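You operate a simulated robot arm through the tools that you are given. There is no shell and no other tool. Be economical: measure what you need, move in short steps, check, and stop when the job is done.

You run a simulated robot arm. Do the job below in one go: nothing can be reset, and whatever is moved stays where it is left.

Task
Take the purple duster and leave it on the white tray. Put the brown vase on the top of the beige desk. Put one of the tilt sensors from the top of the beige desk on top of the red float. Take the lamp glass and leave it on the top of the wooden table. Open the spare drawer. The order is free. Set down upright: brown vase, lamp glass.

Only the result counts: the job must be done as asked and must still hold three seconds after the hand-in. Knocking over, shifting, dropping, spilling or breaking anything else fails it.

Robot
A 7-joint arm with a fingered hand on a trunk, on a base that drives. Base frame: it is fixed to the floor where the robot stands at the start and does not move with it; the origin is under the middle of the robot, x ahead of it, y to its left, z up; the surface under the hand at the start is at about z = 72. Units: cm, rad, N and s.
With the tool pointing down near the work surface it reaches from about 36 to 84 cm from the robot's upright axis, wherever it stands. Its first joint turns from -2.007 to 2.007 rad. Places, roughly: brown vase [550, -150, 75]; lamp glass (8x7x13 cm) [530, 140, 90]; purple duster (8x10x7 cm) [50, 20, 70]; red float (6x6x6 cm) [540, 110, 90]; spare drawer [420, -460, 20]; tilt sensor [550, 75, 100]; top of the beige desk [540, 100, 90]; top of the wooden table [360, 80, 80]; white tray (20x15x3 cm) [40, 50, 70]. Payload 5 kg.
The tool frame sits at the grasp point between the pads (the TCP): z along the fingers, y along the line on which they close. The tips reach 3.2 cm beyond it. The gripper opens to 16 cm. The gripper's body begins 8.9 cm behind the TCP. The gripper is a hand of 4 fingers: y runs from the thumb to the fingers, the wrist lies at [0, 0, -26.7] in the tool frame, and closing takes about 1.5 s.
Orientation is told as [roll, pitch, yaw] about the base's x, y, z axes, in that order, counted from this pose: with the fingers straight down and closing along the base's y, the tool's x points along the base's -x, its y along +y and its z along -z.

Tools
- The arm moves only by the tool servo_tool. Its argument "motion" is a list of rows, each a list of 2 entries, a list of its own where there are three numbers: the shift along the base's x, y, z in mm, then the turn, a rotation vector about the base's x, y, z in rad. In form: [[[tx, ty, tz], [rx, ry, rz]], ...]. A call has 1 to 10 rows; each row is the pose to reach, as a shift and turn from the pose commanded when the call began. "fingers" is the finger opening in mm, from 0 to 160, set as the call begins (left out, the last holds). Rows are played at 5 a second. More than 5 cm and 0.15 rad between two rows, or a gripper value outside its range, and nothing of the call is played. A pose out of reach is approached as far as the arm can. The call stops where the force on the tool passes 40 N (or 10 N more than at its start, if that is more) or the arm is blocked; 0.2 s more then pass. The fingers move at their own pace (about 10.8 cm/s each) and stop on an object; they squeeze with about 27 N. The grip force told is the motor's: it shows also when the fingers shut on nothing. Time passes only in rows, and 0.2 s behind the last, so rows that repeat a pose let the fingers close. The reply holds the time, the measured pose of the TCP, the force on the tool along the base axes, the opening and the grip force, in the units named above and with some noise, with the torque about the TCP (base axes, N m) and any sound that the robot's microphone picked up.
- Cameras (640 x 400 px; columns grow to the right, rows downward): "scene" is now at [0.82, 15.13, 150.84]; the picture's right is [0.10, -1.00, 0.00], its down [-0.83, -0.08, -0.55] and it looks along [0.55, 0.05, -0.83] (base axes); focal length 295 px, centre (320, 200). "wrist" rides on the gripper at [8, -0.4, -11.4] in the tool frame; the picture's right is [0.05, 1.00, 0.00], its down [-0.82, 0.04, -0.58] and it looks along [-0.58, 0.03, 0.82] (tool axes); focal length 265 px, centre (320, 200). There is no depth. A picture from a camera that has moved, and an enlarged one, comes with that camera's place and axes in the base frame and with its lens. The place of the scene camera against the robot may be out by one fixed shift of up to 1.2 cm in any direction.
- get_image(camera): a new picture of that camera. The clock stands still meanwhile.
- move_column(by): slides the trunk up (or, below 0, down) by that many cm; the arm and the scene camera ride with it, the base frame stays. It gives what a move gives, with no picture.
- base_move(legs): drives the robot by 1 to 6 legs, each [ahead, turn to the left] in cm and rad, along the robot's own axes; the way and the turn of a leg run together, so that a leg with both is an arc; at most 150 cm and 3.142 rad a leg. The arm and the cameras ride along, it lands a little off, and it stops where it bumps. It gives what a move gives.
- grasp_type(shape): the hand has 4 fingers and takes this shape, open, in about a second: jaw (thumb against the fingers, like two jaws); tri (thumb and two fingers); tip (a fingertip pinch); poke (one finger out to press); point (the index stretched); flat (the hand flat); cup (the hand cupped); fist (a fist). The gripper value then closes the fingers along that shape, each until it touches; the sizes above hold for jaw. It gives what a move gives, with no picture.
- turn_head(pan, tilt): turns the head with the scene camera to pan (to the left, within 2.705 rad either way) and tilt (down, from -0.506 to 1.204), counted from straight ahead of the robot. It gives what a move gives.
- enlarge(camera, box): a new picture of the part [left, top, right, bottom] of that camera's present view, enlarged. The clock stands still meanwhile.
- sign_off(): hands the job in; it is judged then, once.

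Go step by step. Nothing tells you exact positions but the pictures and the camera data: compare them with the known pose of the tool, close in by small moves and look again before you grip or let go. The budget is 165 turns and 128 pictures, counting those below and the enlarged ones. Unless the task says otherwise, let go and move clear before handing in, and close with one line.

The tools are called after "Request:" as a command line: name --argument value ..., lists and objects as JSON in quotes. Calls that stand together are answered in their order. servo_tool: Moves the arm, as the interface text tells. Its arguments: {"type":"object","properties":{"motion":{"type":"array","items":{"type":"array"}},"fingers":{"type":"number"}},"required":["motion"]} The other tools are called the same way: move_column (by) slides the trunk up or down; grasp_type (shape) gives the hand a shape; base_move (legs) drives the base; turn_head (pan, tilt) turns the head that bears the scene camera; get_image (camera) takes a picture; enlarge (camera, box) takes an enlarged picture of a part of a camera's view; sign_off () hands the job in.

At the start:

```text
t: 0.0
position: [38.11, 39.06, 103.36]
orientation: [-0.001, 0.0, 0.0]
ft_force: [0.1, -0.6, -0.3]
wrist_torque: [-0.01, 0.01, 0.01]
grip_width: 15.97
grasp_force: 0.1
shape: jaw
trunk travel left (down, up): [-65.0, 34.0]
robot x, y, heading: [0.04, -0.1, 0.005]
head pan, tilt: [0.098, 0.986]
```

scene: 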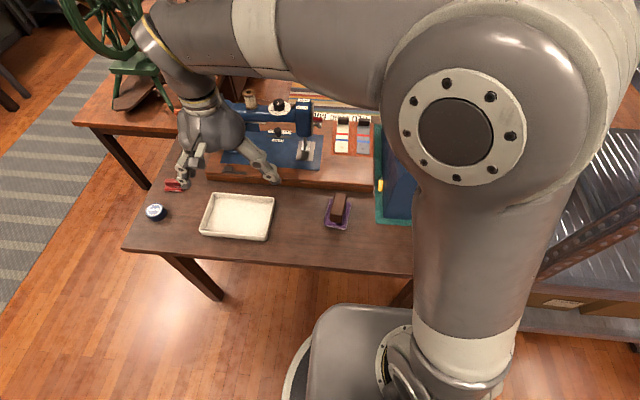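
wrist: 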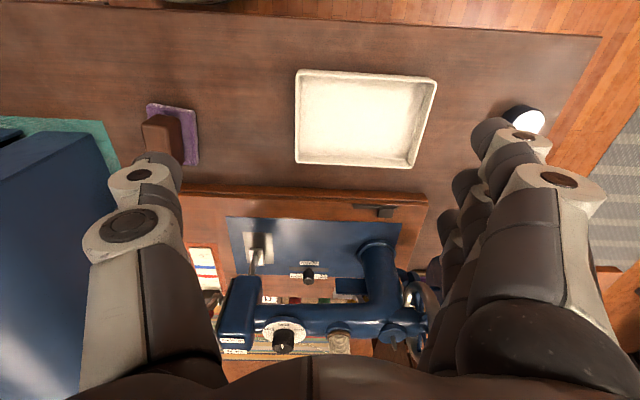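

I see the duster near (47, 16) and the tray near (43.7, 46.5). I'll move over the duster, staying high, and look again.

Request:
servo_tool --motion '[[[15, -45, -10], [0, 0, 0]], [[30, -90, -20], [0, 0, 0]], [[45, -135, -40], [0, 0, 0]], [[60, -180, -60], [0, 0, 0]], [[80, -215, -80], [0, 0, 0]], [[80, -225, -100], [0, 0, 0]]]' --fingers 110

Request:
get_image --camera "wrist"

Request:
get_image --camera "scene"

```text
refused: row 3 steps farther than a row can; nothing moved
```

```text
125 pictures are left
camera wrist: at [30.12, 38.6, 114.8], right [-0.05, 1.0, 0.0], down [0.82, 0.04, 0.58], along [0.58, 0.03, -0.82], focal length 265 px, centre (320, 200)
```

wrist: 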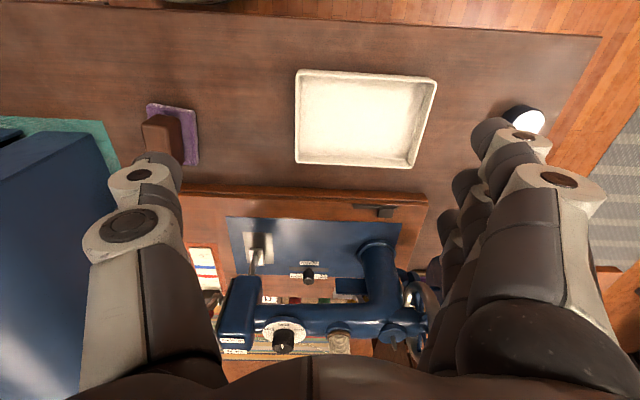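

```text
124 pictures are left
camera scene: at [0.82, 15.13, 150.84], right [0.1, -1.0, 0.0], down [-0.83, -0.08, -0.55], along [0.55, 0.05, -0.83], focal length 295 px, centre (320, 200)
```

scene: 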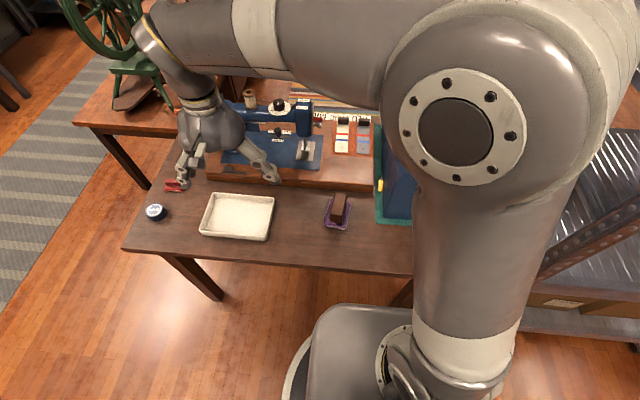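

The path was refused because one step was too long. I'll resend it with smaller steps.

Request:
servo_tool --motion '[[[12, -40, -10], [0, 0, 0]], [[24, -80, -20], [0, 0, 0]], [[36, -120, -35], [0, 0, 0]], [[48, -160, -50], [0, 0, 0]], [[60, -200, -65], [0, 0, 0]], [[65, -225, -90], [0, 0, 0]], [[70, -225, -100], [0, 0, 0]]]' --fingers 110

Request:
get_image --camera "wrist"

```text
t: 1.6
position: [44.97, 16.41, 93.08]
orientation: [-0.001, 0.0, 0.0]
ft_force: [-0.4, -0.3, 0.7]
wrist_torque: [0.0, 0.01, 0.02]
grip_width: 11.04
grasp_force: 0.0
shape: jaw
trunk travel left (down, up): [-65.0, 34.0]
robot x, y, heading: [0.02, -0.29, 0.0]
head pan, tilt: [0.098, 0.986]
```

```text
123 pictures are left
camera wrist: at [37.06, 16.07, 104.52], right [-0.05, 1.0, 0.0], down [0.82, 0.04, 0.58], along [0.58, 0.03, -0.82], focal length 265 px, centre (320, 200)
```

wrist: 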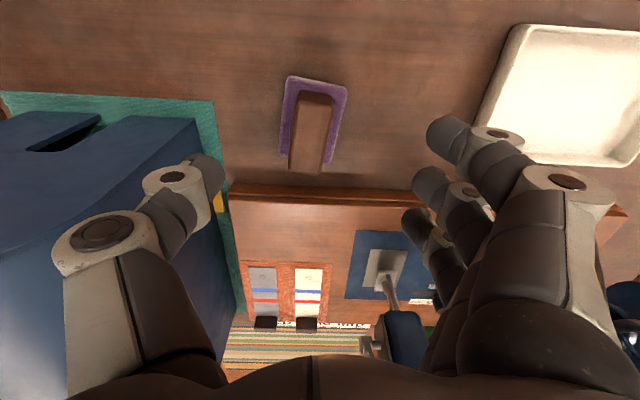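

The duster sits at about (47.3, 15.6), turned by about −0.12 rad. I'll come down over its handle and grip it.

Request:
servo_tool --motion '[[[10, -4, -30], [0, 0, -0.06]], [[22, -8, -60], [0, 0, -0.12]], [[22, -8, -95], [0, 0, -0.12]], [[22, -8, -125], [0, 0, -0.12]], [[22, -8, -138], [0, 0, -0.12]]]' --fingers 90

Request:
get_image --camera "wrist"

Request:
get_image --camera "scene"

```text
t: 2.8
position: [47.43, 15.59, 79.56]
orientation: [0.001, 0.0, -0.119]
ft_force: [1.2, -0.3, -0.4]
wrist_torque: [-0.02, -0.01, 0.02]
grip_width: 9.07
grasp_force: 0.0
shape: jaw
trunk travel left (down, up): [-65.0, 34.0]
robot x, y, heading: [-0.08, 0.17, 0.004]
head pan, tilt: [0.098, 0.986]
```

```text
122 pictures are left
camera wrist: at [39.38, 16.17, 90.97], right [0.07, 1.0, 0.0], down [0.81, -0.06, 0.58], along [0.58, -0.04, -0.82], focal length 265 px, centre (320, 200)
```

wrist: 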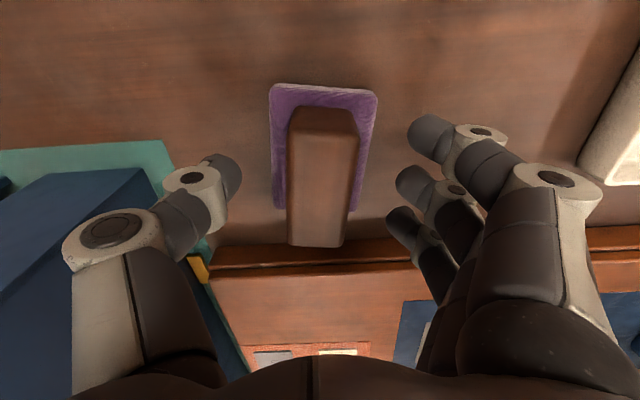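

```text
121 pictures are left
camera scene: at [0.84, 15.12, 150.85], right [0.1, -1.0, 0.0], down [-0.83, -0.08, -0.55], along [0.55, 0.05, -0.83], focal length 295 px, centre (320, 200)
```

scene: 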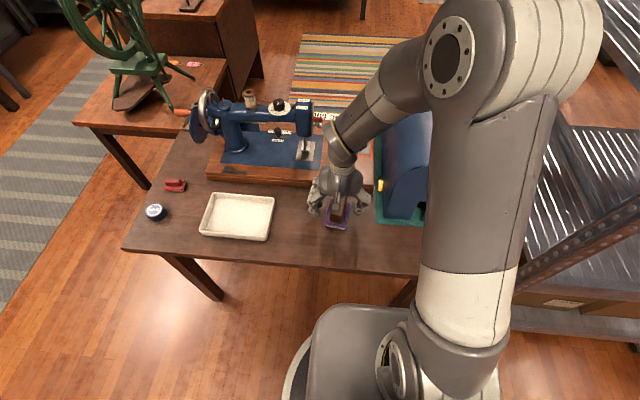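

The handle is centred between the fingers. I'll lower a little more, close and lift.

Request:
servo_tool --motion '[[[-5, 0, -17], [0, 0, 0]], [[-5, 0, -17], [0, 0, 0]]]'

Request:
servo_tool --motion '[[[0, 0, 0], [0, 0, 0]], [[0, 0, 0], [0, 0, 0]], [[0, 0, 0], [0, 0, 0]], [[0, 0, 0], [0, 0, 0]], [[0, 0, 0], [0, 0, 0]], [[0, 0, 0], [0, 0, 0]], [[0, 0, 0], [0, 0, 0]], [[0, 0, 0], [0, 0, 0]], [[0, 0, 15], [0, 0, 0]], [[0, 0, 50], [0, 0, 0]]]' --fingers 0

Request:
get_image --camera "wrist"

```text
t: 3.4
position: [46.78, 15.77, 77.88]
orientation: [0.0, -0.002, -0.121]
ft_force: [-0.2, -0.5, 0.0]
wrist_torque: [0.01, 0.03, 0.0]
grip_width: 9.07
grasp_force: 0.1
shape: jaw
trunk travel left (down, up): [-65.0, 34.0]
robot x, y, heading: [-0.13, 0.11, 0.001]
head pan, tilt: [0.098, 0.986]
```

```text
t: 5.6
position: [46.68, 15.61, 82.82]
orientation: [0.0, 0.002, -0.12]
ft_force: [0.9, -1.4, -1.1]
wrist_torque: [0.01, 0.01, -0.02]
grip_width: 3.22
grasp_force: 27.3
shape: jaw
trunk travel left (down, up): [-65.0, 34.0]
robot x, y, heading: [0.07, -0.08, -0.004]
head pan, tilt: [0.098, 0.986]
```

```text
120 pictures are left
camera wrist: at [38.77, 16.22, 94.32], right [0.07, 1.0, 0.0], down [0.81, -0.06, 0.58], along [0.58, -0.04, -0.82], focal length 265 px, centre (320, 200)
```

wrist: 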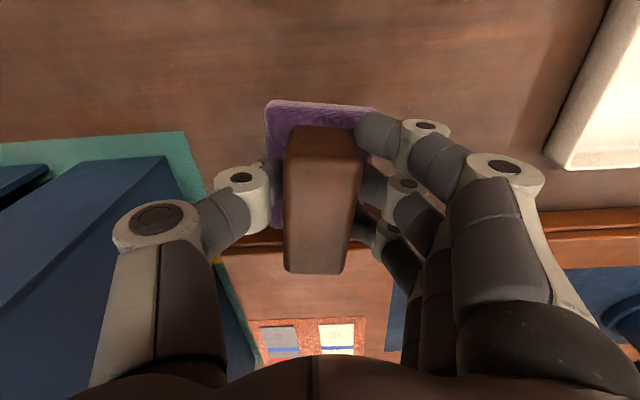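

The duster is held. I'll carry it over the tray at about (43.5, 46).

Request:
servo_tool --motion '[[[0, 15, 40], [0, 0, 0.03]], [[-5, 60, 50], [0, 0, 0.06]], [[-10, 105, 50], [0, 0, 0.09]], [[-15, 150, 50], [0, 0, 0.12]], [[-20, 195, 50], [0, 0, 0.12]], [[-25, 240, 50], [0, 0, 0.12]], [[-30, 285, 50], [0, 0, 0.12]], [[-30, 302, 50], [0, 0, 0.12]]]'

Request:
get_image --camera "wrist"

Request:
get_image --camera "scene"

```text
t: 7.4
position: [43.68, 45.65, 87.98]
orientation: [-0.002, -0.001, 0.001]
ft_force: [0.5, -0.3, -1.6]
wrist_torque: [-0.02, -0.01, 0.04]
grip_width: 3.2
grasp_force: 27.3
shape: jaw
trunk travel left (down, up): [-65.0, 34.0]
robot x, y, heading: [-0.33, -0.44, -0.0]
head pan, tilt: [0.098, 0.986]
```

```text
119 pictures are left
camera wrist: at [35.73, 45.27, 99.41], right [-0.05, 1.0, 0.0], down [0.82, 0.04, 0.58], along [0.58, 0.03, -0.82], focal length 265 px, centre (320, 200)
```

wrist: 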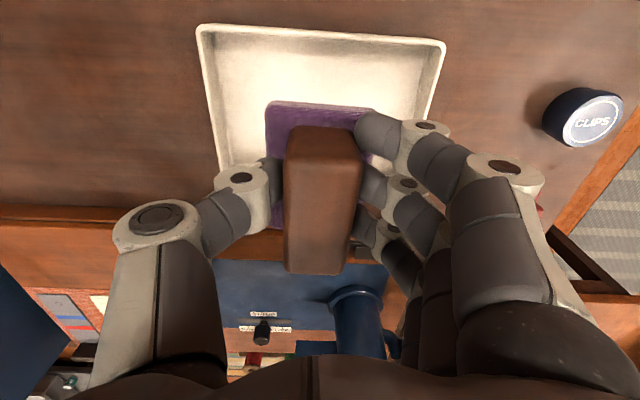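

```text
118 pictures are left
camera scene: at [0.82, 15.18, 150.84], right [0.1, -1.0, 0.0], down [-0.83, -0.08, -0.55], along [0.55, 0.05, -0.83], focal length 295 px, centre (320, 200)
```

scene: 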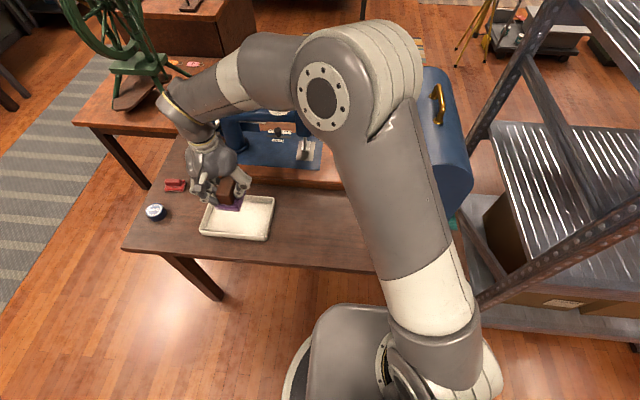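

The tray centre is at about (44, 45.5). I'll shift back 1.2 cm and lower until the duster touches.

Request:
servo_tool --motion '[[[-12, 0, -20], [0, 0, 0]], [[-12, 0, -50], [0, 0, 0]], [[-12, 0, -75], [0, 0, 0]], [[-12, 0, -84], [0, 0, 0]], [[-12, 0, -88], [0, 0, 0]]]'

Request:
get_image --camera "wrist"

```text
t: 8.6
position: [42.58, 45.93, 79.14]
orientation: [-0.001, 0.0, 0.001]
ft_force: [0.1, 0.1, -0.9]
wrist_torque: [0.02, 0.05, -0.01]
grip_width: 3.23
grasp_force: 27.5
shape: jaw
trunk travel left (down, up): [-65.0, 34.0]
robot x, y, heading: [-0.33, 0.02, -0.002]
head pan, tilt: [0.098, 0.986]
```

```text
117 pictures are left
camera wrist: at [34.57, 45.49, 90.5], right [-0.05, 1.0, 0.0], down [0.82, 0.04, 0.58], along [0.58, 0.03, -0.82], focal length 265 px, centre (320, 200)
```

wrist: 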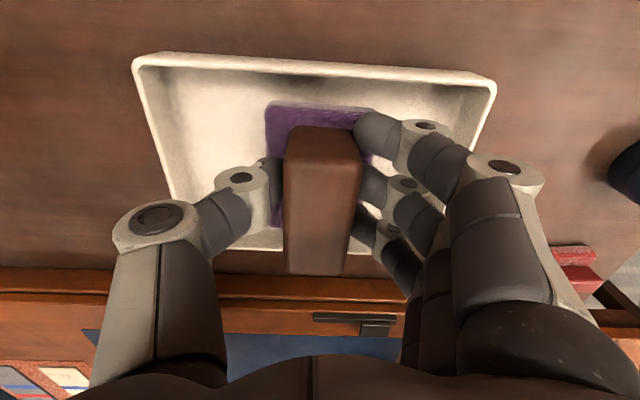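

There is no contact yet and the duster is centred. I'll lower in small steps.

Request:
servo_tool --motion '[[[-3, 0, -3], [0, 0, 0]], [[-3, 0, -5], [0, 0, 0]], [[-3, 0, -7], [0, 0, 0]]]'

```text
t: 9.4
position: [42.26, 45.93, 78.32]
orientation: [0.0, 0.0, -0.002]
ft_force: [-0.2, 0.3, -0.3]
wrist_torque: [-0.01, 0.02, 0.02]
grip_width: 3.24
grasp_force: 27.1
shape: jaw
trunk travel left (down, up): [-65.0, 34.0]
robot x, y, heading: [-0.06, -0.34, 0.0]
head pan, tilt: [0.098, 0.986]
```

Request:
servo_tool --motion '[[[0, 0, -2], [0, 0, 0]], [[0, 0, -3], [0, 0, 0]]]'

```text
t: 10.0
position: [42.24, 45.95, 78.1]
orientation: [0.004, -0.003, -0.002]
ft_force: [-1.3, 0.0, 10.0]
wrist_torque: [0.07, 0.03, 0.02]
grip_width: 3.24
grasp_force: 27.4
shape: jaw
trunk travel left (down, up): [-65.0, 34.0]
robot x, y, heading: [-0.28, 0.16, -0.001]
head pan, tilt: [0.098, 0.986]
```

The duster now rests on the tray (10 N). I'll release and go up.

Request:
servo_tool --motion '[[[0, 0, 1], [0, 0, 0]], [[0, 0, 1], [0, 0, 0]], [[0, 0, 1], [0, 0, 0]], [[0, 0, 1], [0, 0, 0]], [[0, 0, 30], [0, 0, 0]], [[0, 0, 75], [0, 0, 0]], [[0, 0, 120], [0, 0, 0]], [[0, 0, 165], [0, 0, 0]], [[-20, 0, 205], [0, 0, 0]], [[-40, -20, 245], [0, 0, 0]]]' --fingers 85

Request:
get_image --camera "wrist"

Request:
turn_head --pan 0.0 --tilt 0.25

Request:
get_image --camera "scene"

```text
t: 12.2
position: [38.34, 43.79, 102.83]
orientation: [0.0, 0.0, 0.0]
ft_force: [-0.4, 0.0, 0.2]
wrist_torque: [-0.02, -0.03, 0.0]
grip_width: 8.41
grasp_force: 0.0
shape: jaw
trunk travel left (down, up): [-65.0, 34.0]
robot x, y, heading: [-0.14, -0.02, 0.004]
head pan, tilt: [0.098, 0.986]
```

```text
116 pictures are left
camera wrist: at [30.35, 43.39, 114.28], right [-0.05, 1.0, 0.0], down [0.82, 0.04, 0.58], along [0.58, 0.03, -0.82], focal length 265 px, centre (320, 200)
```

wrist: 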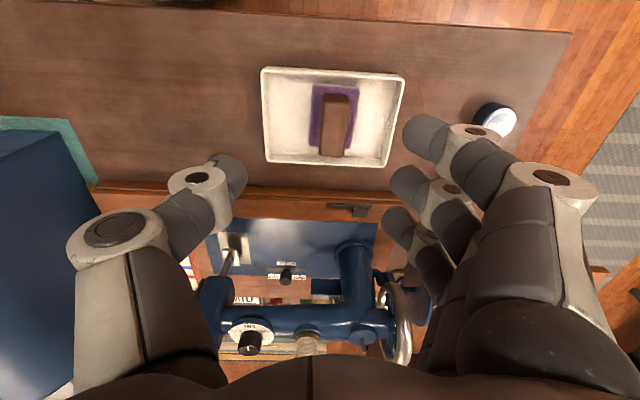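

```text
t: 13.3
position: [38.47, 43.86, 102.79]
orientation: [0.001, 0.0, 0.001]
ft_force: [0.0, 0.1, -0.5]
wrist_torque: [0.02, -0.01, -0.01]
grip_width: 8.43
grasp_force: 0.0
shape: jaw
trunk travel left (down, up): [-65.0, 34.0]
robot x, y, heading: [0.15, -0.01, -0.004]
head pan, tilt: [0.0, 0.25]
```

```text
115 pictures are left
camera scene: at [3.14, 14.45, 157.16], right [0.0, -1.0, 0.0], down [-0.25, 0.0, -0.97], along [0.97, 0.0, -0.25], focal length 295 px, centre (320, 200)
```

scene: 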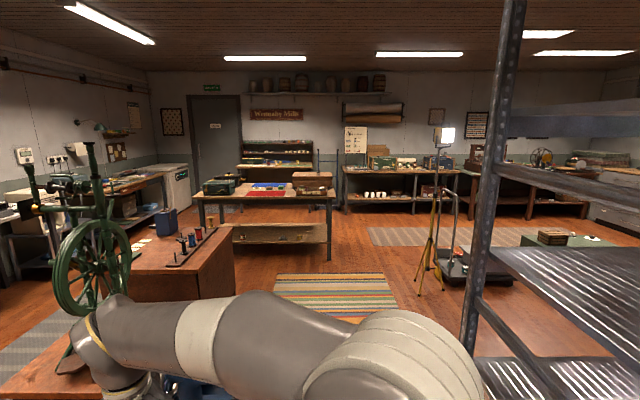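

The duster is on the tray. Next I'll look around to plan the drive.

Request:
turn_head --pan 0.9 --tilt 0.5

Request:
get_image --camera "scene"

Request:
turn_head --pan -0.9 --tilt 0.5

Request:
get_image --camera "scene"

Request:
turn_head --pan 2.3 --tilt 0.5

Request:
get_image --camera "scene"

Request:
turn_head --pan -2.3 --tilt 0.5

Request:
get_image --camera "scene"

```text
t: 14.5
position: [38.4, 43.92, 102.82]
orientation: [-0.001, -0.001, -0.001]
ft_force: [0.4, -0.6, 0.1]
wrist_torque: [0.0, -0.01, -0.03]
grip_width: 8.44
grasp_force: 0.1
shape: jaw
trunk travel left (down, up): [-65.0, 34.0]
robot x, y, heading: [0.06, 0.04, 0.003]
head pan, tilt: [0.901, 0.499]
```

```text
114 pictures are left
camera scene: at [-0.55, 21.57, 154.86], right [0.78, -0.62, 0.0], down [-0.3, -0.37, -0.88], along [0.55, 0.69, -0.48], focal length 295 px, centre (320, 200)
```

scene: 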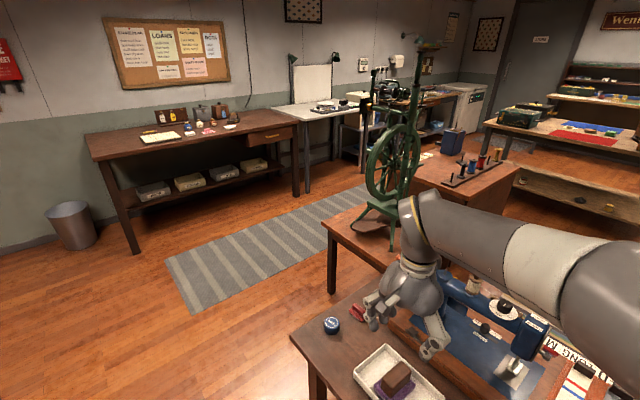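

```text
t: 16.3
position: [38.44, 43.77, 102.69]
orientation: [-0.001, 0.0, -0.001]
ft_force: [-0.4, -0.8, -0.5]
wrist_torque: [-0.01, 0.0, 0.0]
grip_width: 8.41
grasp_force: 0.1
shape: jaw
trunk travel left (down, up): [-65.0, 34.0]
robot x, y, heading: [-0.17, -0.31, 0.003]
head pan, tilt: [-0.901, 0.499]
```

```text
113 pictures are left
camera scene: at [-0.55, 7.32, 154.86], right [-0.78, -0.62, 0.0], down [-0.3, 0.37, -0.88], along [0.55, -0.69, -0.48], focal length 295 px, centre (320, 200)
```

scene: 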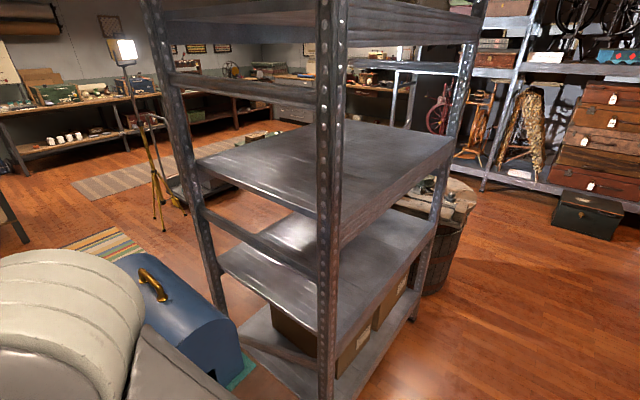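

```text
t: 19.0
position: [38.44, 43.85, 102.75]
orientation: [-0.001, 0.001, 0.001]
ft_force: [0.4, -0.3, -0.1]
wrist_torque: [-0.01, 0.0, -0.01]
grip_width: 8.46
grasp_force: 0.1
shape: jaw
trunk travel left (down, up): [-65.0, 34.0]
robot x, y, heading: [0.13, 0.13, 0.005]
head pan, tilt: [2.3, 0.499]
```

```text
112 pictures are left
camera scene: at [-12.27, 21.23, 154.85], right [0.75, 0.67, 0.0], down [0.32, -0.36, -0.88], along [-0.58, 0.65, -0.48], focal length 295 px, centre (320, 200)
```

scene: 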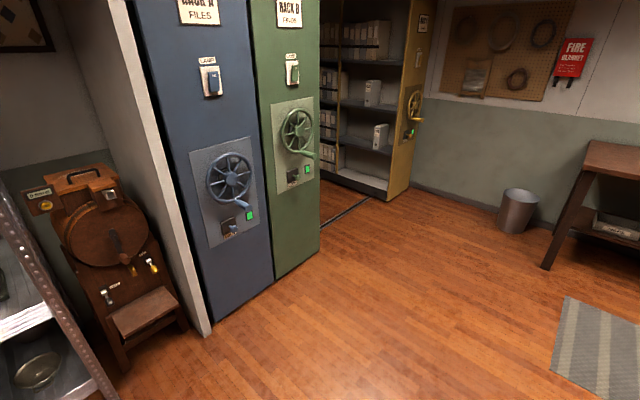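

```text
t: 22.7
position: [38.44, 43.84, 102.72]
orientation: [-0.001, 0.0, -0.001]
ft_force: [0.2, -0.1, 0.3]
wrist_torque: [0.02, 0.0, 0.01]
grip_width: 8.43
grasp_force: 0.1
shape: jaw
trunk travel left (down, up): [-65.0, 34.0]
robot x, y, heading: [0.14, -0.08, -0.005]
head pan, tilt: [-2.3, 0.499]
```

```text
111 pictures are left
camera scene: at [-12.27, 7.66, 154.86], right [-0.75, 0.67, 0.0], down [0.32, 0.36, -0.88], along [-0.58, -0.65, -0.48], focal length 295 px, centre (320, 200)
```

scene: 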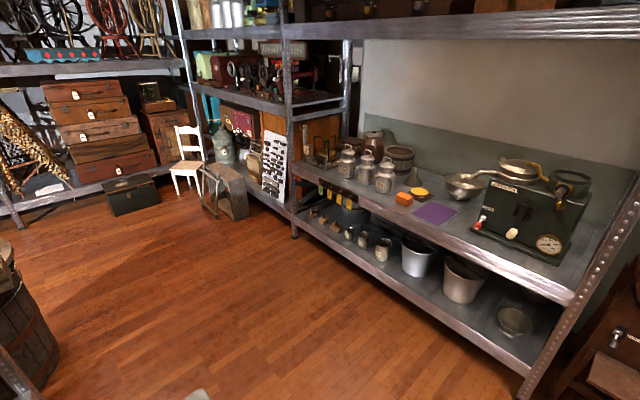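

The duster job is done. The left corridor (the carpet at y≈200) looks free all the way to the far desks. I'll turn left, tuck the hand in front of the robot and drive that way.

Request:
base_move --legs '[[0, 1.571]]'

Request:
turn_head --pan 0 --tilt 0.6

Request:
get_image --camera "scene"

```text
t: 26.9
position: [-43.48, 38.78, 102.81]
orientation: [0.001, 0.0, 1.564]
ft_force: [0.1, 0.0, -0.8]
wrist_torque: [-0.04, -0.03, 0.0]
grip_width: 8.44
grasp_force: 0.1
shape: jaw
trunk travel left (down, up): [-65.0, 34.0]
robot x, y, heading: [-0.02, -0.17, 1.56]
head pan, tilt: [-2.3, 0.499]
```

```text
t: 29.0
position: [-43.51, 38.8, 102.8]
orientation: [-0.001, 0.0, 1.562]
ft_force: [0.9, 0.3, -0.5]
wrist_torque: [0.02, -0.01, -0.02]
grip_width: 8.44
grasp_force: 0.0
shape: jaw
trunk travel left (down, up): [-65.0, 34.0]
robot x, y, heading: [0.32, 0.05, 1.569]
head pan, tilt: [0.0, 0.6]
```

```text
110 pictures are left
camera scene: at [-15.87, 1.74, 153.95], right [1.0, -0.01, 0.0], down [0.0, -0.56, -0.83], along [0.01, 0.83, -0.56], focal length 295 px, centre (320, 200)
```

scene: 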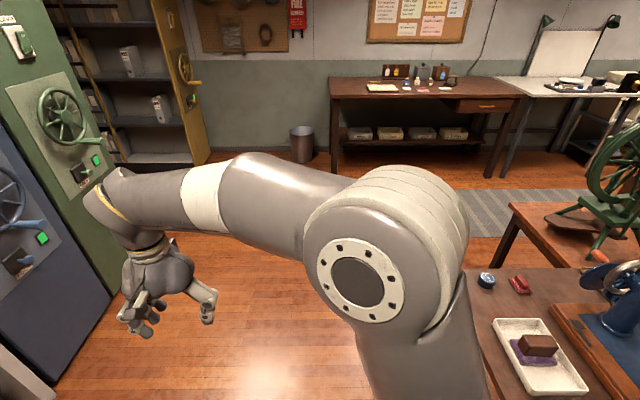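

The way ahead is clear. I'll drive up to the carpet line, turn right and go along +x.

Request:
base_move --legs '[[150, 0], [50, 0], [0, -1.571]]'

Request:
turn_head --pan 0 --tilt 0.4

Request:
get_image --camera "scene"

```text
t: 42.8
position: [32.64, 243.52, 102.78]
orientation: [0.0, 0.002, 0.036]
ft_force: [0.5, 0.1, -0.1]
wrist_torque: [0.01, -0.06, -0.01]
grip_width: 8.42
grasp_force: 0.0
shape: jaw
trunk travel left (down, up): [-65.0, 34.0]
robot x, y, heading: [-3.88, 198.35, 0.03]
head pan, tilt: [0.0, 0.6]
```

```text
t: 43.5
position: [32.53, 243.57, 102.81]
orientation: [0.001, -0.001, 0.035]
ft_force: [-0.4, -0.5, 0.0]
wrist_torque: [-0.02, -0.01, -0.05]
grip_width: 8.43
grasp_force: 0.1
shape: jaw
trunk travel left (down, up): [-65.0, 34.0]
robot x, y, heading: [-4.12, 198.2, 0.033]
head pan, tilt: [0.0, 0.4]
```

```text
109 pictures are left
camera scene: at [-1.74, 212.98, 155.76], right [0.03, -1.0, 0.0], down [-0.39, -0.01, -0.92], along [0.92, 0.03, -0.39], focal length 295 px, centre (320, 200)
```

scene: 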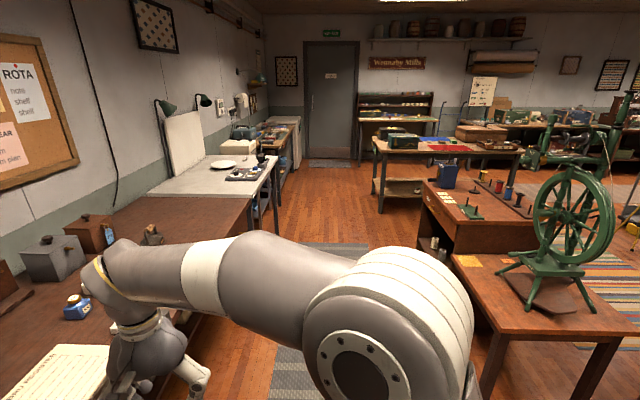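

The corridor runs between y≈158 and y≈255. I'll bring the hand inward so it doesn't pass over the bench, then drive.

Request:
servo_tool --motion '[[[15, -40, 10], [0, 0, 0]], [[30, -80, 20], [0, 0, 0]], [[45, -120, 30], [0, 0, 0]], [[60, -160, 40], [0, 0, 0]], [[75, -200, 50], [0, 0, 0]], [[90, -240, 60], [0, 0, 0]], [[105, -280, 70], [0, 0, 0]]]'

Request:
base_move --legs '[[0, -0.03], [150, 0]]'

Request:
get_image --camera "scene"

```text
t: 45.1
position: [42.96, 215.73, 109.88]
orientation: [0.0, -0.001, 0.035]
ft_force: [-0.3, 0.2, -0.4]
wrist_torque: [0.02, 0.0, 0.01]
grip_width: 8.44
grasp_force: 0.1
shape: jaw
trunk travel left (down, up): [-65.0, 34.0]
robot x, y, heading: [-4.3, 198.55, 0.034]
head pan, tilt: [0.0, 0.4]
```

```text
t: 52.6
position: [188.38, 213.72, 109.96]
orientation: [-0.002, 0.002, -0.005]
ft_force: [-0.2, 0.7, -0.1]
wrist_torque: [0.0, -0.05, -0.02]
grip_width: 8.45
grasp_force: 0.1
shape: jaw
trunk travel left (down, up): [-65.0, 34.0]
robot x, y, heading: [140.49, 198.48, -0.003]
head pan, tilt: [0.0, 0.4]
```

```text
108 pictures are left
camera scene: at [143.61, 212.83, 155.77], right [0.0, -1.0, 0.0], down [-0.39, 0.0, -0.92], along [0.92, 0.0, -0.39], focal length 295 px, centre (320, 200)
```

scene: 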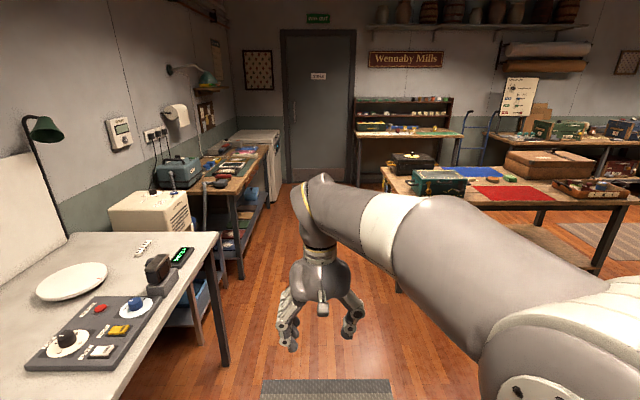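

The way is still clear. The beige desk front is at x≈496, y 41 to 171. I'll go on.

Request:
base_move --legs '[[150, 0]]'

Request:
turn_head --pan -0.35 --tilt 0.4

Request:
get_image --camera "scene"

```text
t: 60.0
position: [337.54, 214.66, 109.85]
orientation: [0.001, 0.0, 0.008]
ft_force: [-0.3, 1.0, 0.4]
wrist_torque: [0.01, 0.02, -0.01]
grip_width: 8.44
grasp_force: 0.0
shape: jaw
trunk travel left (down, up): [-65.0, 34.0]
robot x, y, heading: [289.87, 199.11, 0.011]
head pan, tilt: [0.0, 0.4]
```

```text
t: 60.9
position: [337.58, 214.8, 109.88]
orientation: [0.001, 0.001, 0.008]
ft_force: [-0.1, -1.0, 0.0]
wrist_torque: [0.0, 0.01, 0.02]
grip_width: 8.4
grasp_force: 0.1
shape: jaw
trunk travel left (down, up): [-65.0, 34.0]
robot x, y, heading: [289.97, 198.87, 0.008]
head pan, tilt: [-0.351, 0.4]
```

```text
107 pictures are left
camera scene: at [292.2, 209.99, 155.77], right [-0.34, -0.94, 0.0], down [-0.37, 0.13, -0.92], along [0.87, -0.31, -0.39], focal length 295 px, centre (320, 200)
```

scene: 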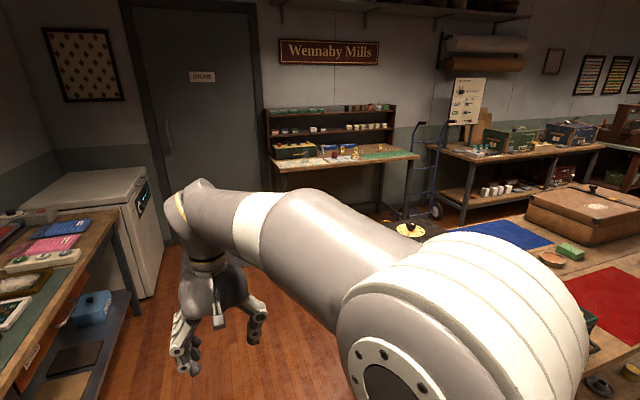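

I'll raise the trunk for clearance and drive to a spot facing the desk.

Request:
move_column --by 20

Request:
base_move --legs '[[0, -0.01], [149, 0], [0, -1.571]]'

Request:
turn_head --pan 0.3 --tilt 0.6

Request:
get_image --camera "scene"

```text
t: 63.0
position: [337.52, 214.7, 129.93]
orientation: [0.001, -0.001, 0.007]
ft_force: [-0.1, -0.9, -0.3]
wrist_torque: [0.0, -0.01, -0.01]
grip_width: 8.42
grasp_force: 0.0
shape: jaw
trunk travel left (down, up): [-85.0, 14.0]
robot x, y, heading: [289.77, 198.88, 0.007]
head pan, tilt: [-0.351, 0.4]
```

```text
t: 74.6
position: [452.74, 149.15, 129.87]
orientation: [0.001, -0.001, -1.605]
ft_force: [0.7, -0.8, 0.4]
wrist_torque: [-0.01, -0.01, -0.01]
grip_width: 8.42
grasp_force: 0.0
shape: jaw
trunk travel left (down, up): [-85.0, 14.0]
robot x, y, heading: [438.69, 197.39, -1.611]
head pan, tilt: [-0.351, 0.4]
```

```text
t: 75.7
position: [452.8, 149.21, 129.77]
orientation: [0.0, 0.002, -1.606]
ft_force: [0.9, 0.1, -0.8]
wrist_torque: [0.02, 0.01, 0.03]
grip_width: 8.42
grasp_force: 0.1
shape: jaw
trunk travel left (down, up): [-85.0, 14.0]
robot x, y, heading: [438.99, 197.17, -1.605]
head pan, tilt: [0.3, 0.6]
```

```text
106 pictures are left
camera scene: at [456.88, 193.22, 173.95], right [-0.97, -0.26, 0.0], down [-0.15, 0.55, -0.83], along [0.22, -0.8, -0.56], focal length 295 px, centre (320, 200)
```

scene: 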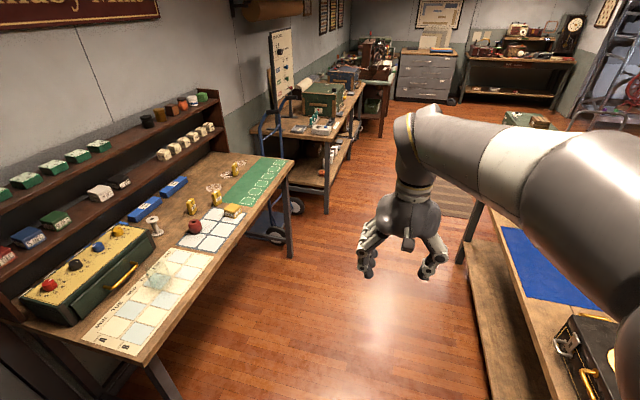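

The desk is in view with the sensors, the red float and the glass. I'll zoom in.

Request:
enlarge --camera "scene" --box '[80, 140, 300, 340]'

```text
2.00 times, centred on (190, 240) of scene
camera zoom: at [456.88, 193.22, 173.95], right [-0.97, -0.26, 0.0], down [-0.15, 0.55, -0.83], along [0.22, -0.8, -0.56], focal length 589 px, centre (580, 120)
```

zoom: 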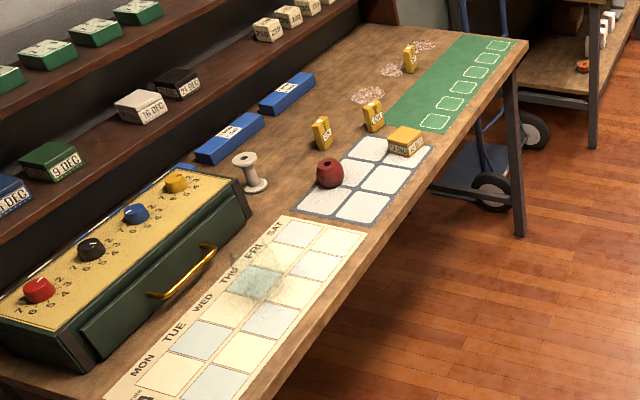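

The wooden table's back edge is at about x=405–416, so I'll aim for a robot position near (455, 122) in the gap.

Request:
base_move --legs '[[0, 0.24], [74, 0], [0, 1.365]]'

Request:
turn_head --pan 0 --tilt 0.75

Request:
get_image --camera "scene"

Request:
get_image --camera "wrist"

```text
t: 83.8
position: [502.26, 138.1, 129.89]
orientation: [0.001, 0.0, -0.035]
ft_force: [-0.6, 0.7, -0.8]
wrist_torque: [0.04, 0.02, -0.01]
grip_width: 8.45
grasp_force: 0.2
shape: jaw
trunk travel left (down, up): [-85.0, 14.0]
robot x, y, heading: [453.5, 124.29, -0.037]
head pan, tilt: [0.3, 0.6]
```

```text
t: 84.7
position: [502.33, 138.14, 129.88]
orientation: [0.001, 0.001, -0.037]
ft_force: [0.1, 0.6, 0.2]
wrist_torque: [0.02, -0.02, -0.01]
grip_width: 8.43
grasp_force: 0.1
shape: jaw
trunk travel left (down, up): [-85.0, 14.0]
robot x, y, heading: [453.81, 124.58, -0.04]
head pan, tilt: [0.0, 0.75]
```

```text
104 pictures are left
camera scene: at [456.55, 138.48, 172.66], right [-0.04, -1.0, 0.0], down [-0.68, 0.02, -0.73], along [0.73, -0.03, -0.68], focal length 295 px, centre (320, 200)
```

scene: 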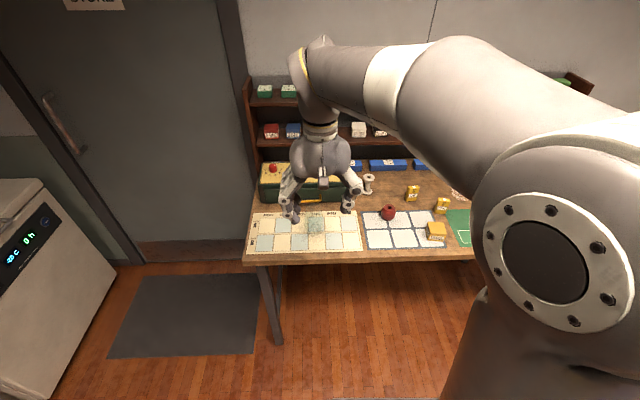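

```text
103 pictures are left
camera wrist: at [494.32, 137.97, 141.26], right [-0.02, 1.0, 0.0], down [0.82, 0.01, 0.58], along [0.58, 0.01, -0.82], focal length 265 px, centre (320, 200)
```

wrist: 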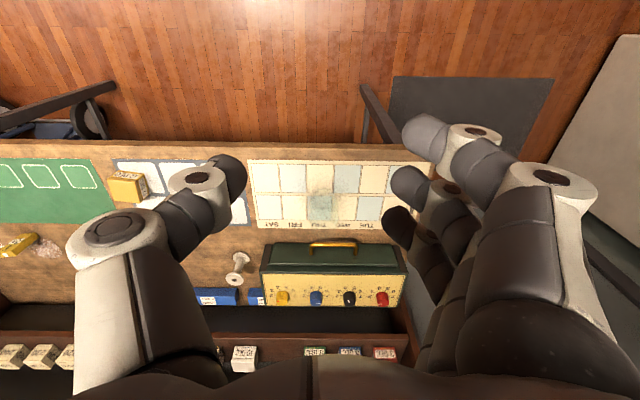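

Request:
enlarge --camera "wrist" --box '[230, 140, 450, 270]'

Request:
enlarge --camera "scene" --box '[240, 160, 480, 270]'

```text
2.91 times, centred on (340, 205) of wrist
camera zoom: at [494.32, 137.97, 141.26], right [-0.02, 1.0, 0.0], down [0.82, 0.01, 0.58], along [0.58, 0.01, -0.82], focal length 772 px, centre (262, 186)
```

zoom: 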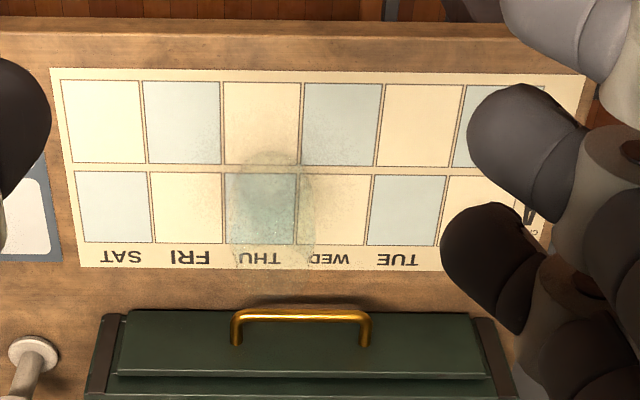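

```text
2.67 times, centred on (360, 215) of scene
camera zoom: at [456.55, 138.48, 172.66], right [-0.04, -1.0, 0.0], down [-0.68, 0.02, -0.73], along [0.73, -0.03, -0.68], focal length 786 px, centre (213, 160)
```

zoom: 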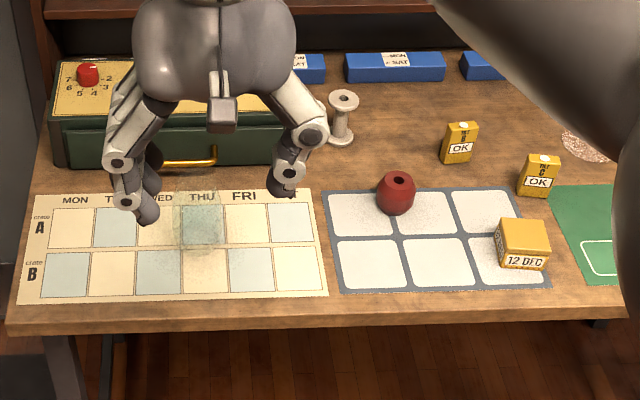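

The glass stands at about (530, 139.4) with its top near z≈103. I'll move above it and look.

Request:
servo_tool --motion '[[[45, 2, 0], [0, 0, 0.01]], [[90, 4, 0], [0, 0, 0.02]], [[135, 6, 0], [0, 0, 0.03]], [[180, 8, 0], [0, 0, 0.037]], [[225, 10, 0], [0, 0, 0.037]], [[265, 12, -10], [0, 0, 0.037]], [[277, 13, -55], [0, 0, 0.037]], [[277, 13, -95], [0, 0, 0.037]]]' --fingers 125

Request:
get_image --camera "wrist"

```text
t: 86.5
position: [530.19, 139.54, 120.23]
orientation: [-0.001, -0.002, 0.002]
ft_force: [0.1, -0.4, -0.1]
wrist_torque: [0.0, 0.04, 0.0]
grip_width: 12.48
grasp_force: 0.0
shape: jaw
trunk travel left (down, up): [-85.0, 14.0]
robot x, y, heading: [453.79, 124.06, -0.039]
head pan, tilt: [0.0, 0.75]
```

```text
100 pictures are left
camera wrist: at [522.2, 139.1, 131.62], right [-0.05, 1.0, 0.0], down [0.82, 0.04, 0.58], along [0.58, 0.03, -0.82], focal length 265 px, centre (320, 200)
```

wrist: 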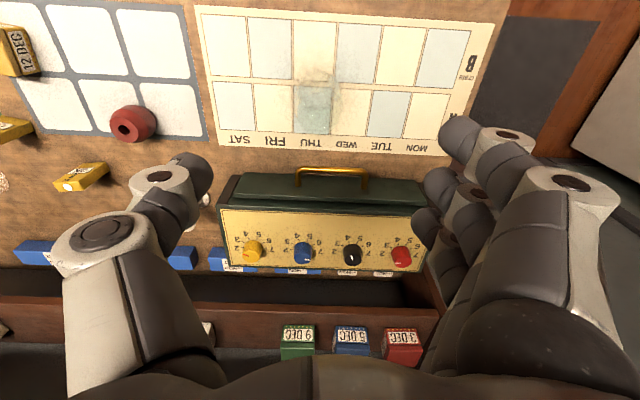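

Request:
enlarge --camera "wrist" --box '[240, 20, 400, 180]'

```text
2.50 times, centred on (320, 100) of wrist
camera zoom: at [522.2, 139.1, 131.62], right [-0.05, 1.0, 0.0], down [0.82, 0.04, 0.58], along [0.58, 0.03, -0.82], focal length 664 px, centre (320, 450)
```

zoom: 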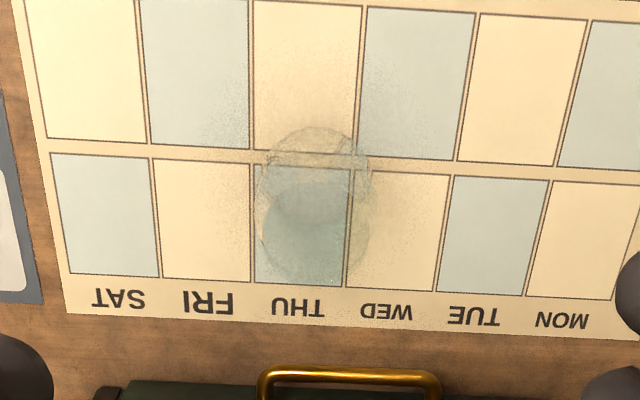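

The glass centre is at about (530.9, 139.3). I'll descend around it.

Request:
servo_tool --motion '[[[7, -2, -40], [0, 0, 0]], [[7, -2, -80], [0, 0, 0]], [[7, -2, -120], [0, 0, 0]], [[7, -2, -155], [0, 0, 0]]]'

Request:
get_image --camera "wrist"

```text
t: 87.5
position: [530.84, 139.1, 104.65]
orientation: [0.0, 0.001, -0.001]
ft_force: [-0.6, 1.0, 0.5]
wrist_torque: [-0.01, -0.01, 0.0]
grip_width: 12.47
grasp_force: 0.0
shape: jaw
trunk travel left (down, up): [-85.0, 14.0]
robot x, y, heading: [453.88, 123.93, -0.038]
head pan, tilt: [0.0, 0.75]
```

```text
98 pictures are left
camera wrist: at [522.84, 138.73, 116.08], right [-0.05, 1.0, 0.0], down [0.82, 0.04, 0.58], along [0.58, 0.03, -0.82], focal length 265 px, centre (320, 200)
```

wrist: 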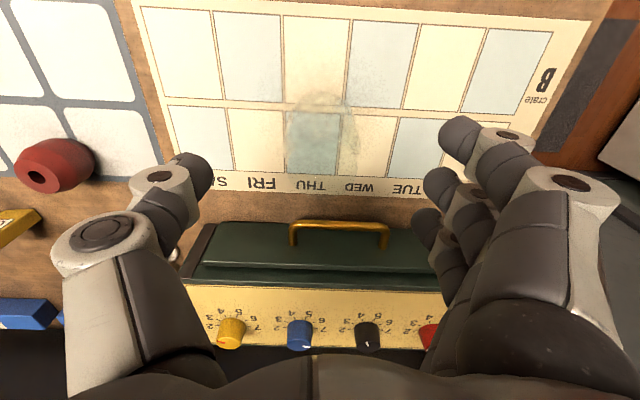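

Request:
servo_tool --motion '[[[0, 2, -35], [0, 0, 0]], [[0, 2, -67], [0, 0, 0]]]'

Request:
servo_tool --motion '[[[0, 0, 0], [0, 0, 0]], [[0, 0, 0], [0, 0, 0]], [[0, 0, 0], [0, 0, 0]], [[0, 0, 0], [0, 0, 0]], [[0, 0, 0], [0, 0, 0]], [[0, 0, 0], [0, 0, 0]], [[0, 0, 0], [0, 0, 0]], [[0, 0, 0], [0, 0, 0]]]' --fingers 0

Request:
get_image --camera "wrist"

```text
t: 88.0
position: [530.78, 139.23, 97.98]
orientation: [0.0, 0.0, 0.002]
ft_force: [-0.7, 1.0, 0.0]
wrist_torque: [0.04, -0.01, 0.01]
grip_width: 12.51
grasp_force: 0.0
shape: jaw
trunk travel left (down, up): [-85.0, 14.0]
robot x, y, heading: [453.82, 124.5, -0.037]
head pan, tilt: [0.0, 0.75]
```

```text
t: 89.8
position: [530.77, 139.18, 97.95]
orientation: [0.001, 0.001, 0.001]
ft_force: [-0.5, -0.1, 0.8]
wrist_torque: [0.0, -0.03, -0.01]
grip_width: 3.6
grasp_force: 26.8
shape: jaw
trunk travel left (down, up): [-85.0, 14.0]
robot x, y, heading: [453.94, 124.21, -0.036]
head pan, tilt: [0.0, 0.75]
```

```text
97 pictures are left
camera wrist: at [522.79, 138.91, 109.34], right [-0.05, 1.0, 0.0], down [0.82, 0.04, 0.58], along [0.58, 0.03, -0.82], focal length 265 px, centre (320, 200)
```

wrist: 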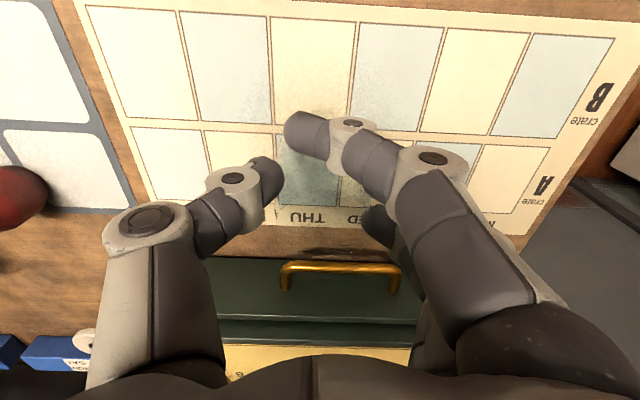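

Request:
enlarge --camera "wrist" --box '[220, 80, 420, 270]'

Request:
servo_tool --motion '[[[0, 0, 5], [0, 0, 0]], [[0, 0, 15], [0, 0, 0]], [[0, 0, 30], [0, 0, 0]]]'

Request:
enlarge --camera "wrist" --box '[220, 80, 420, 270]'

```text
2.11 times, centred on (320, 175) of wrist
camera zoom: at [522.79, 138.91, 109.34], right [-0.05, 1.0, 0.0], down [0.82, 0.04, 0.58], along [0.58, 0.03, -0.82], focal length 559 px, centre (320, 253)
```

zoom: 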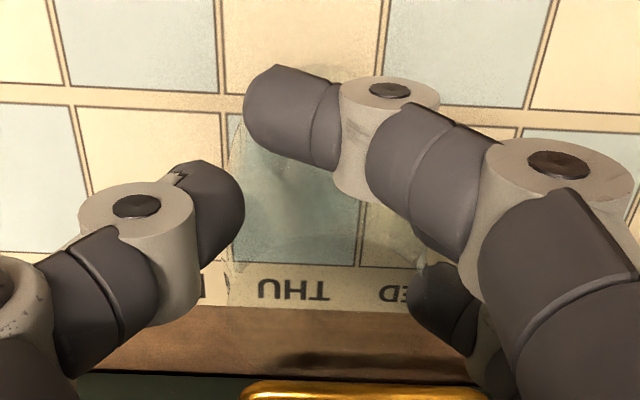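

```text
t: 90.7
position: [530.62, 139.41, 101.05]
orientation: [0.0, 0.0, 0.0]
ft_force: [0.1, -0.1, -0.8]
wrist_torque: [0.02, 0.02, -0.04]
grip_width: 3.61
grasp_force: 27.0
shape: jaw
trunk travel left (down, up): [-85.0, 14.0]
robot x, y, heading: [453.86, 123.96, -0.037]
head pan, tilt: [0.0, 0.75]
```

```text
2.11 times, centred on (320, 175) of wrist
camera zoom: at [522.74, 138.98, 112.54], right [-0.05, 1.0, 0.0], down [0.82, 0.04, 0.58], along [0.58, 0.03, -0.82], focal length 559 px, centre (320, 253)
```

zoom: 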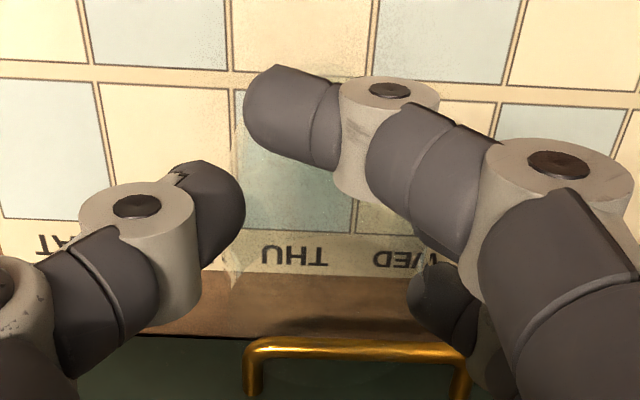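

The glass is held and lifts cleanly. I'll raise it, retract and turn around to the wooden table.

Request:
servo_tool --motion '[[[0, 0, 40], [0, 0, 0]], [[0, 0, 80], [0, 0, 0]], [[0, 0, 120], [0, 0, 0]], [[0, 0, 160], [0, 0, 0]], [[-30, 0, 195], [0, 0, 0]], [[-75, 0, 210], [0, 0, 0]], [[-120, 0, 210], [0, 0, 0]], [[-165, 0, 210], [0, 0, 0]], [[-210, 0, 210], [0, 0, 0]], [[-255, 0, 210], [0, 0, 0]]]'

Request:
base_move --legs '[[0, 1.571], [0, 1.571]]'

Request:
get_image --camera "scene"

Request:
get_image --camera "wrist"

```text
t: 92.8
position: [505.07, 139.09, 122.12]
orientation: [0.0, -0.001, 0.001]
ft_force: [-0.6, -0.7, -0.9]
wrist_torque: [0.01, -0.05, -0.04]
grip_width: 3.61
grasp_force: 27.2
shape: jaw
trunk travel left (down, up): [-85.0, 14.0]
robot x, y, heading: [453.87, 124.06, -0.039]
head pan, tilt: [0.0, 0.75]
```

```text
t: 100.8
position: [402.42, 110.08, 122.07]
orientation: [0.002, 0.0, 3.124]
ft_force: [0.8, -0.2, -1.2]
wrist_torque: [0.06, 0.01, -0.03]
grip_width: 3.55
grasp_force: 27.0
shape: jaw
trunk travel left (down, up): [-85.0, 14.0]
robot x, y, heading: [453.89, 124.13, 3.089]
head pan, tilt: [0.0, 0.75]
```

```text
94 pictures are left
camera scene: at [450.54, 107.34, 172.66], right [0.05, 1.0, 0.0], down [0.68, -0.04, -0.73], along [-0.73, 0.04, -0.68], focal length 295 px, centre (320, 200)
```

scene: 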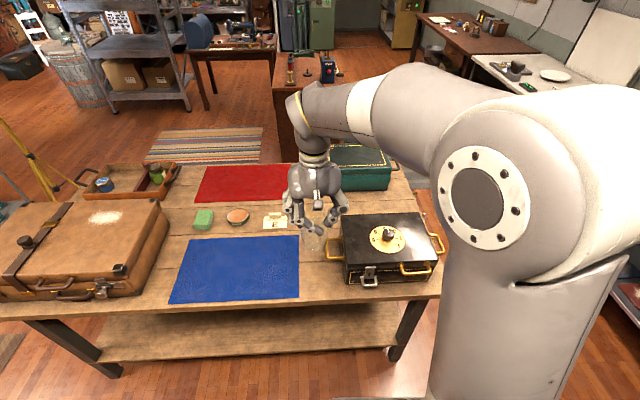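

```text
93 pictures are left
camera wrist: at [410.41, 110.42, 133.52], right [0.03, -1.0, 0.0], down [-0.82, -0.03, 0.58], along [-0.58, -0.02, -0.82], focal length 265 px, centre (320, 200)
```

wrist: 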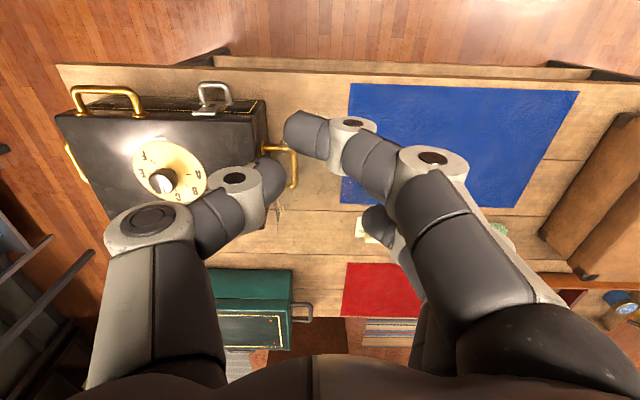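

A bare spot lies at the table's near edge, between the black box and the blue mat. I'll zoom in to measure it.

Request:
enlarge --camera "wrist" --box '[200, 50, 400, 270]'

Request:
enlarge --camera "scene" --box '[260, 180, 440, 310]'

```text
1.82 times, centred on (300, 160) of wrist
camera zoom: at [410.41, 110.42, 133.52], right [0.03, -1.0, 0.0], down [-0.82, -0.03, 0.58], along [-0.58, -0.02, -0.82], focal length 483 px, centre (356, 273)
```

zoom: 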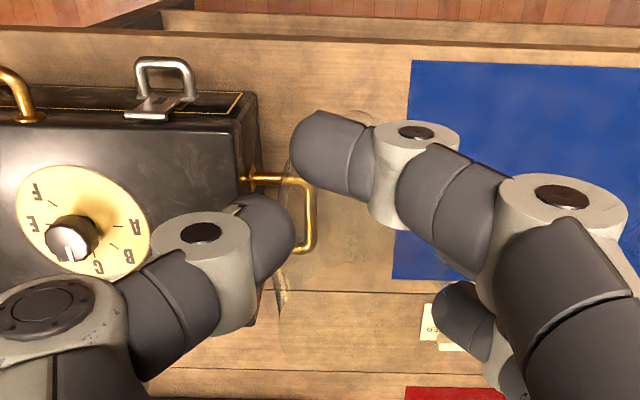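

```text
3.08 times, centred on (350, 245) of scene
camera zoom: at [450.54, 107.34, 172.66], right [0.05, 1.0, 0.0], down [0.68, -0.04, -0.73], along [-0.73, 0.04, -0.68], focal length 907 px, centre (228, 62)
```

zoom: 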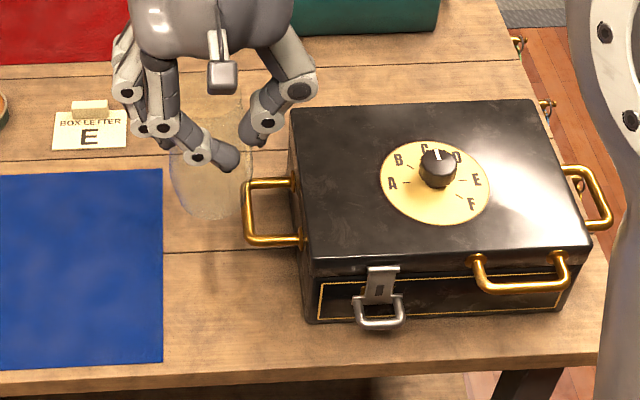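

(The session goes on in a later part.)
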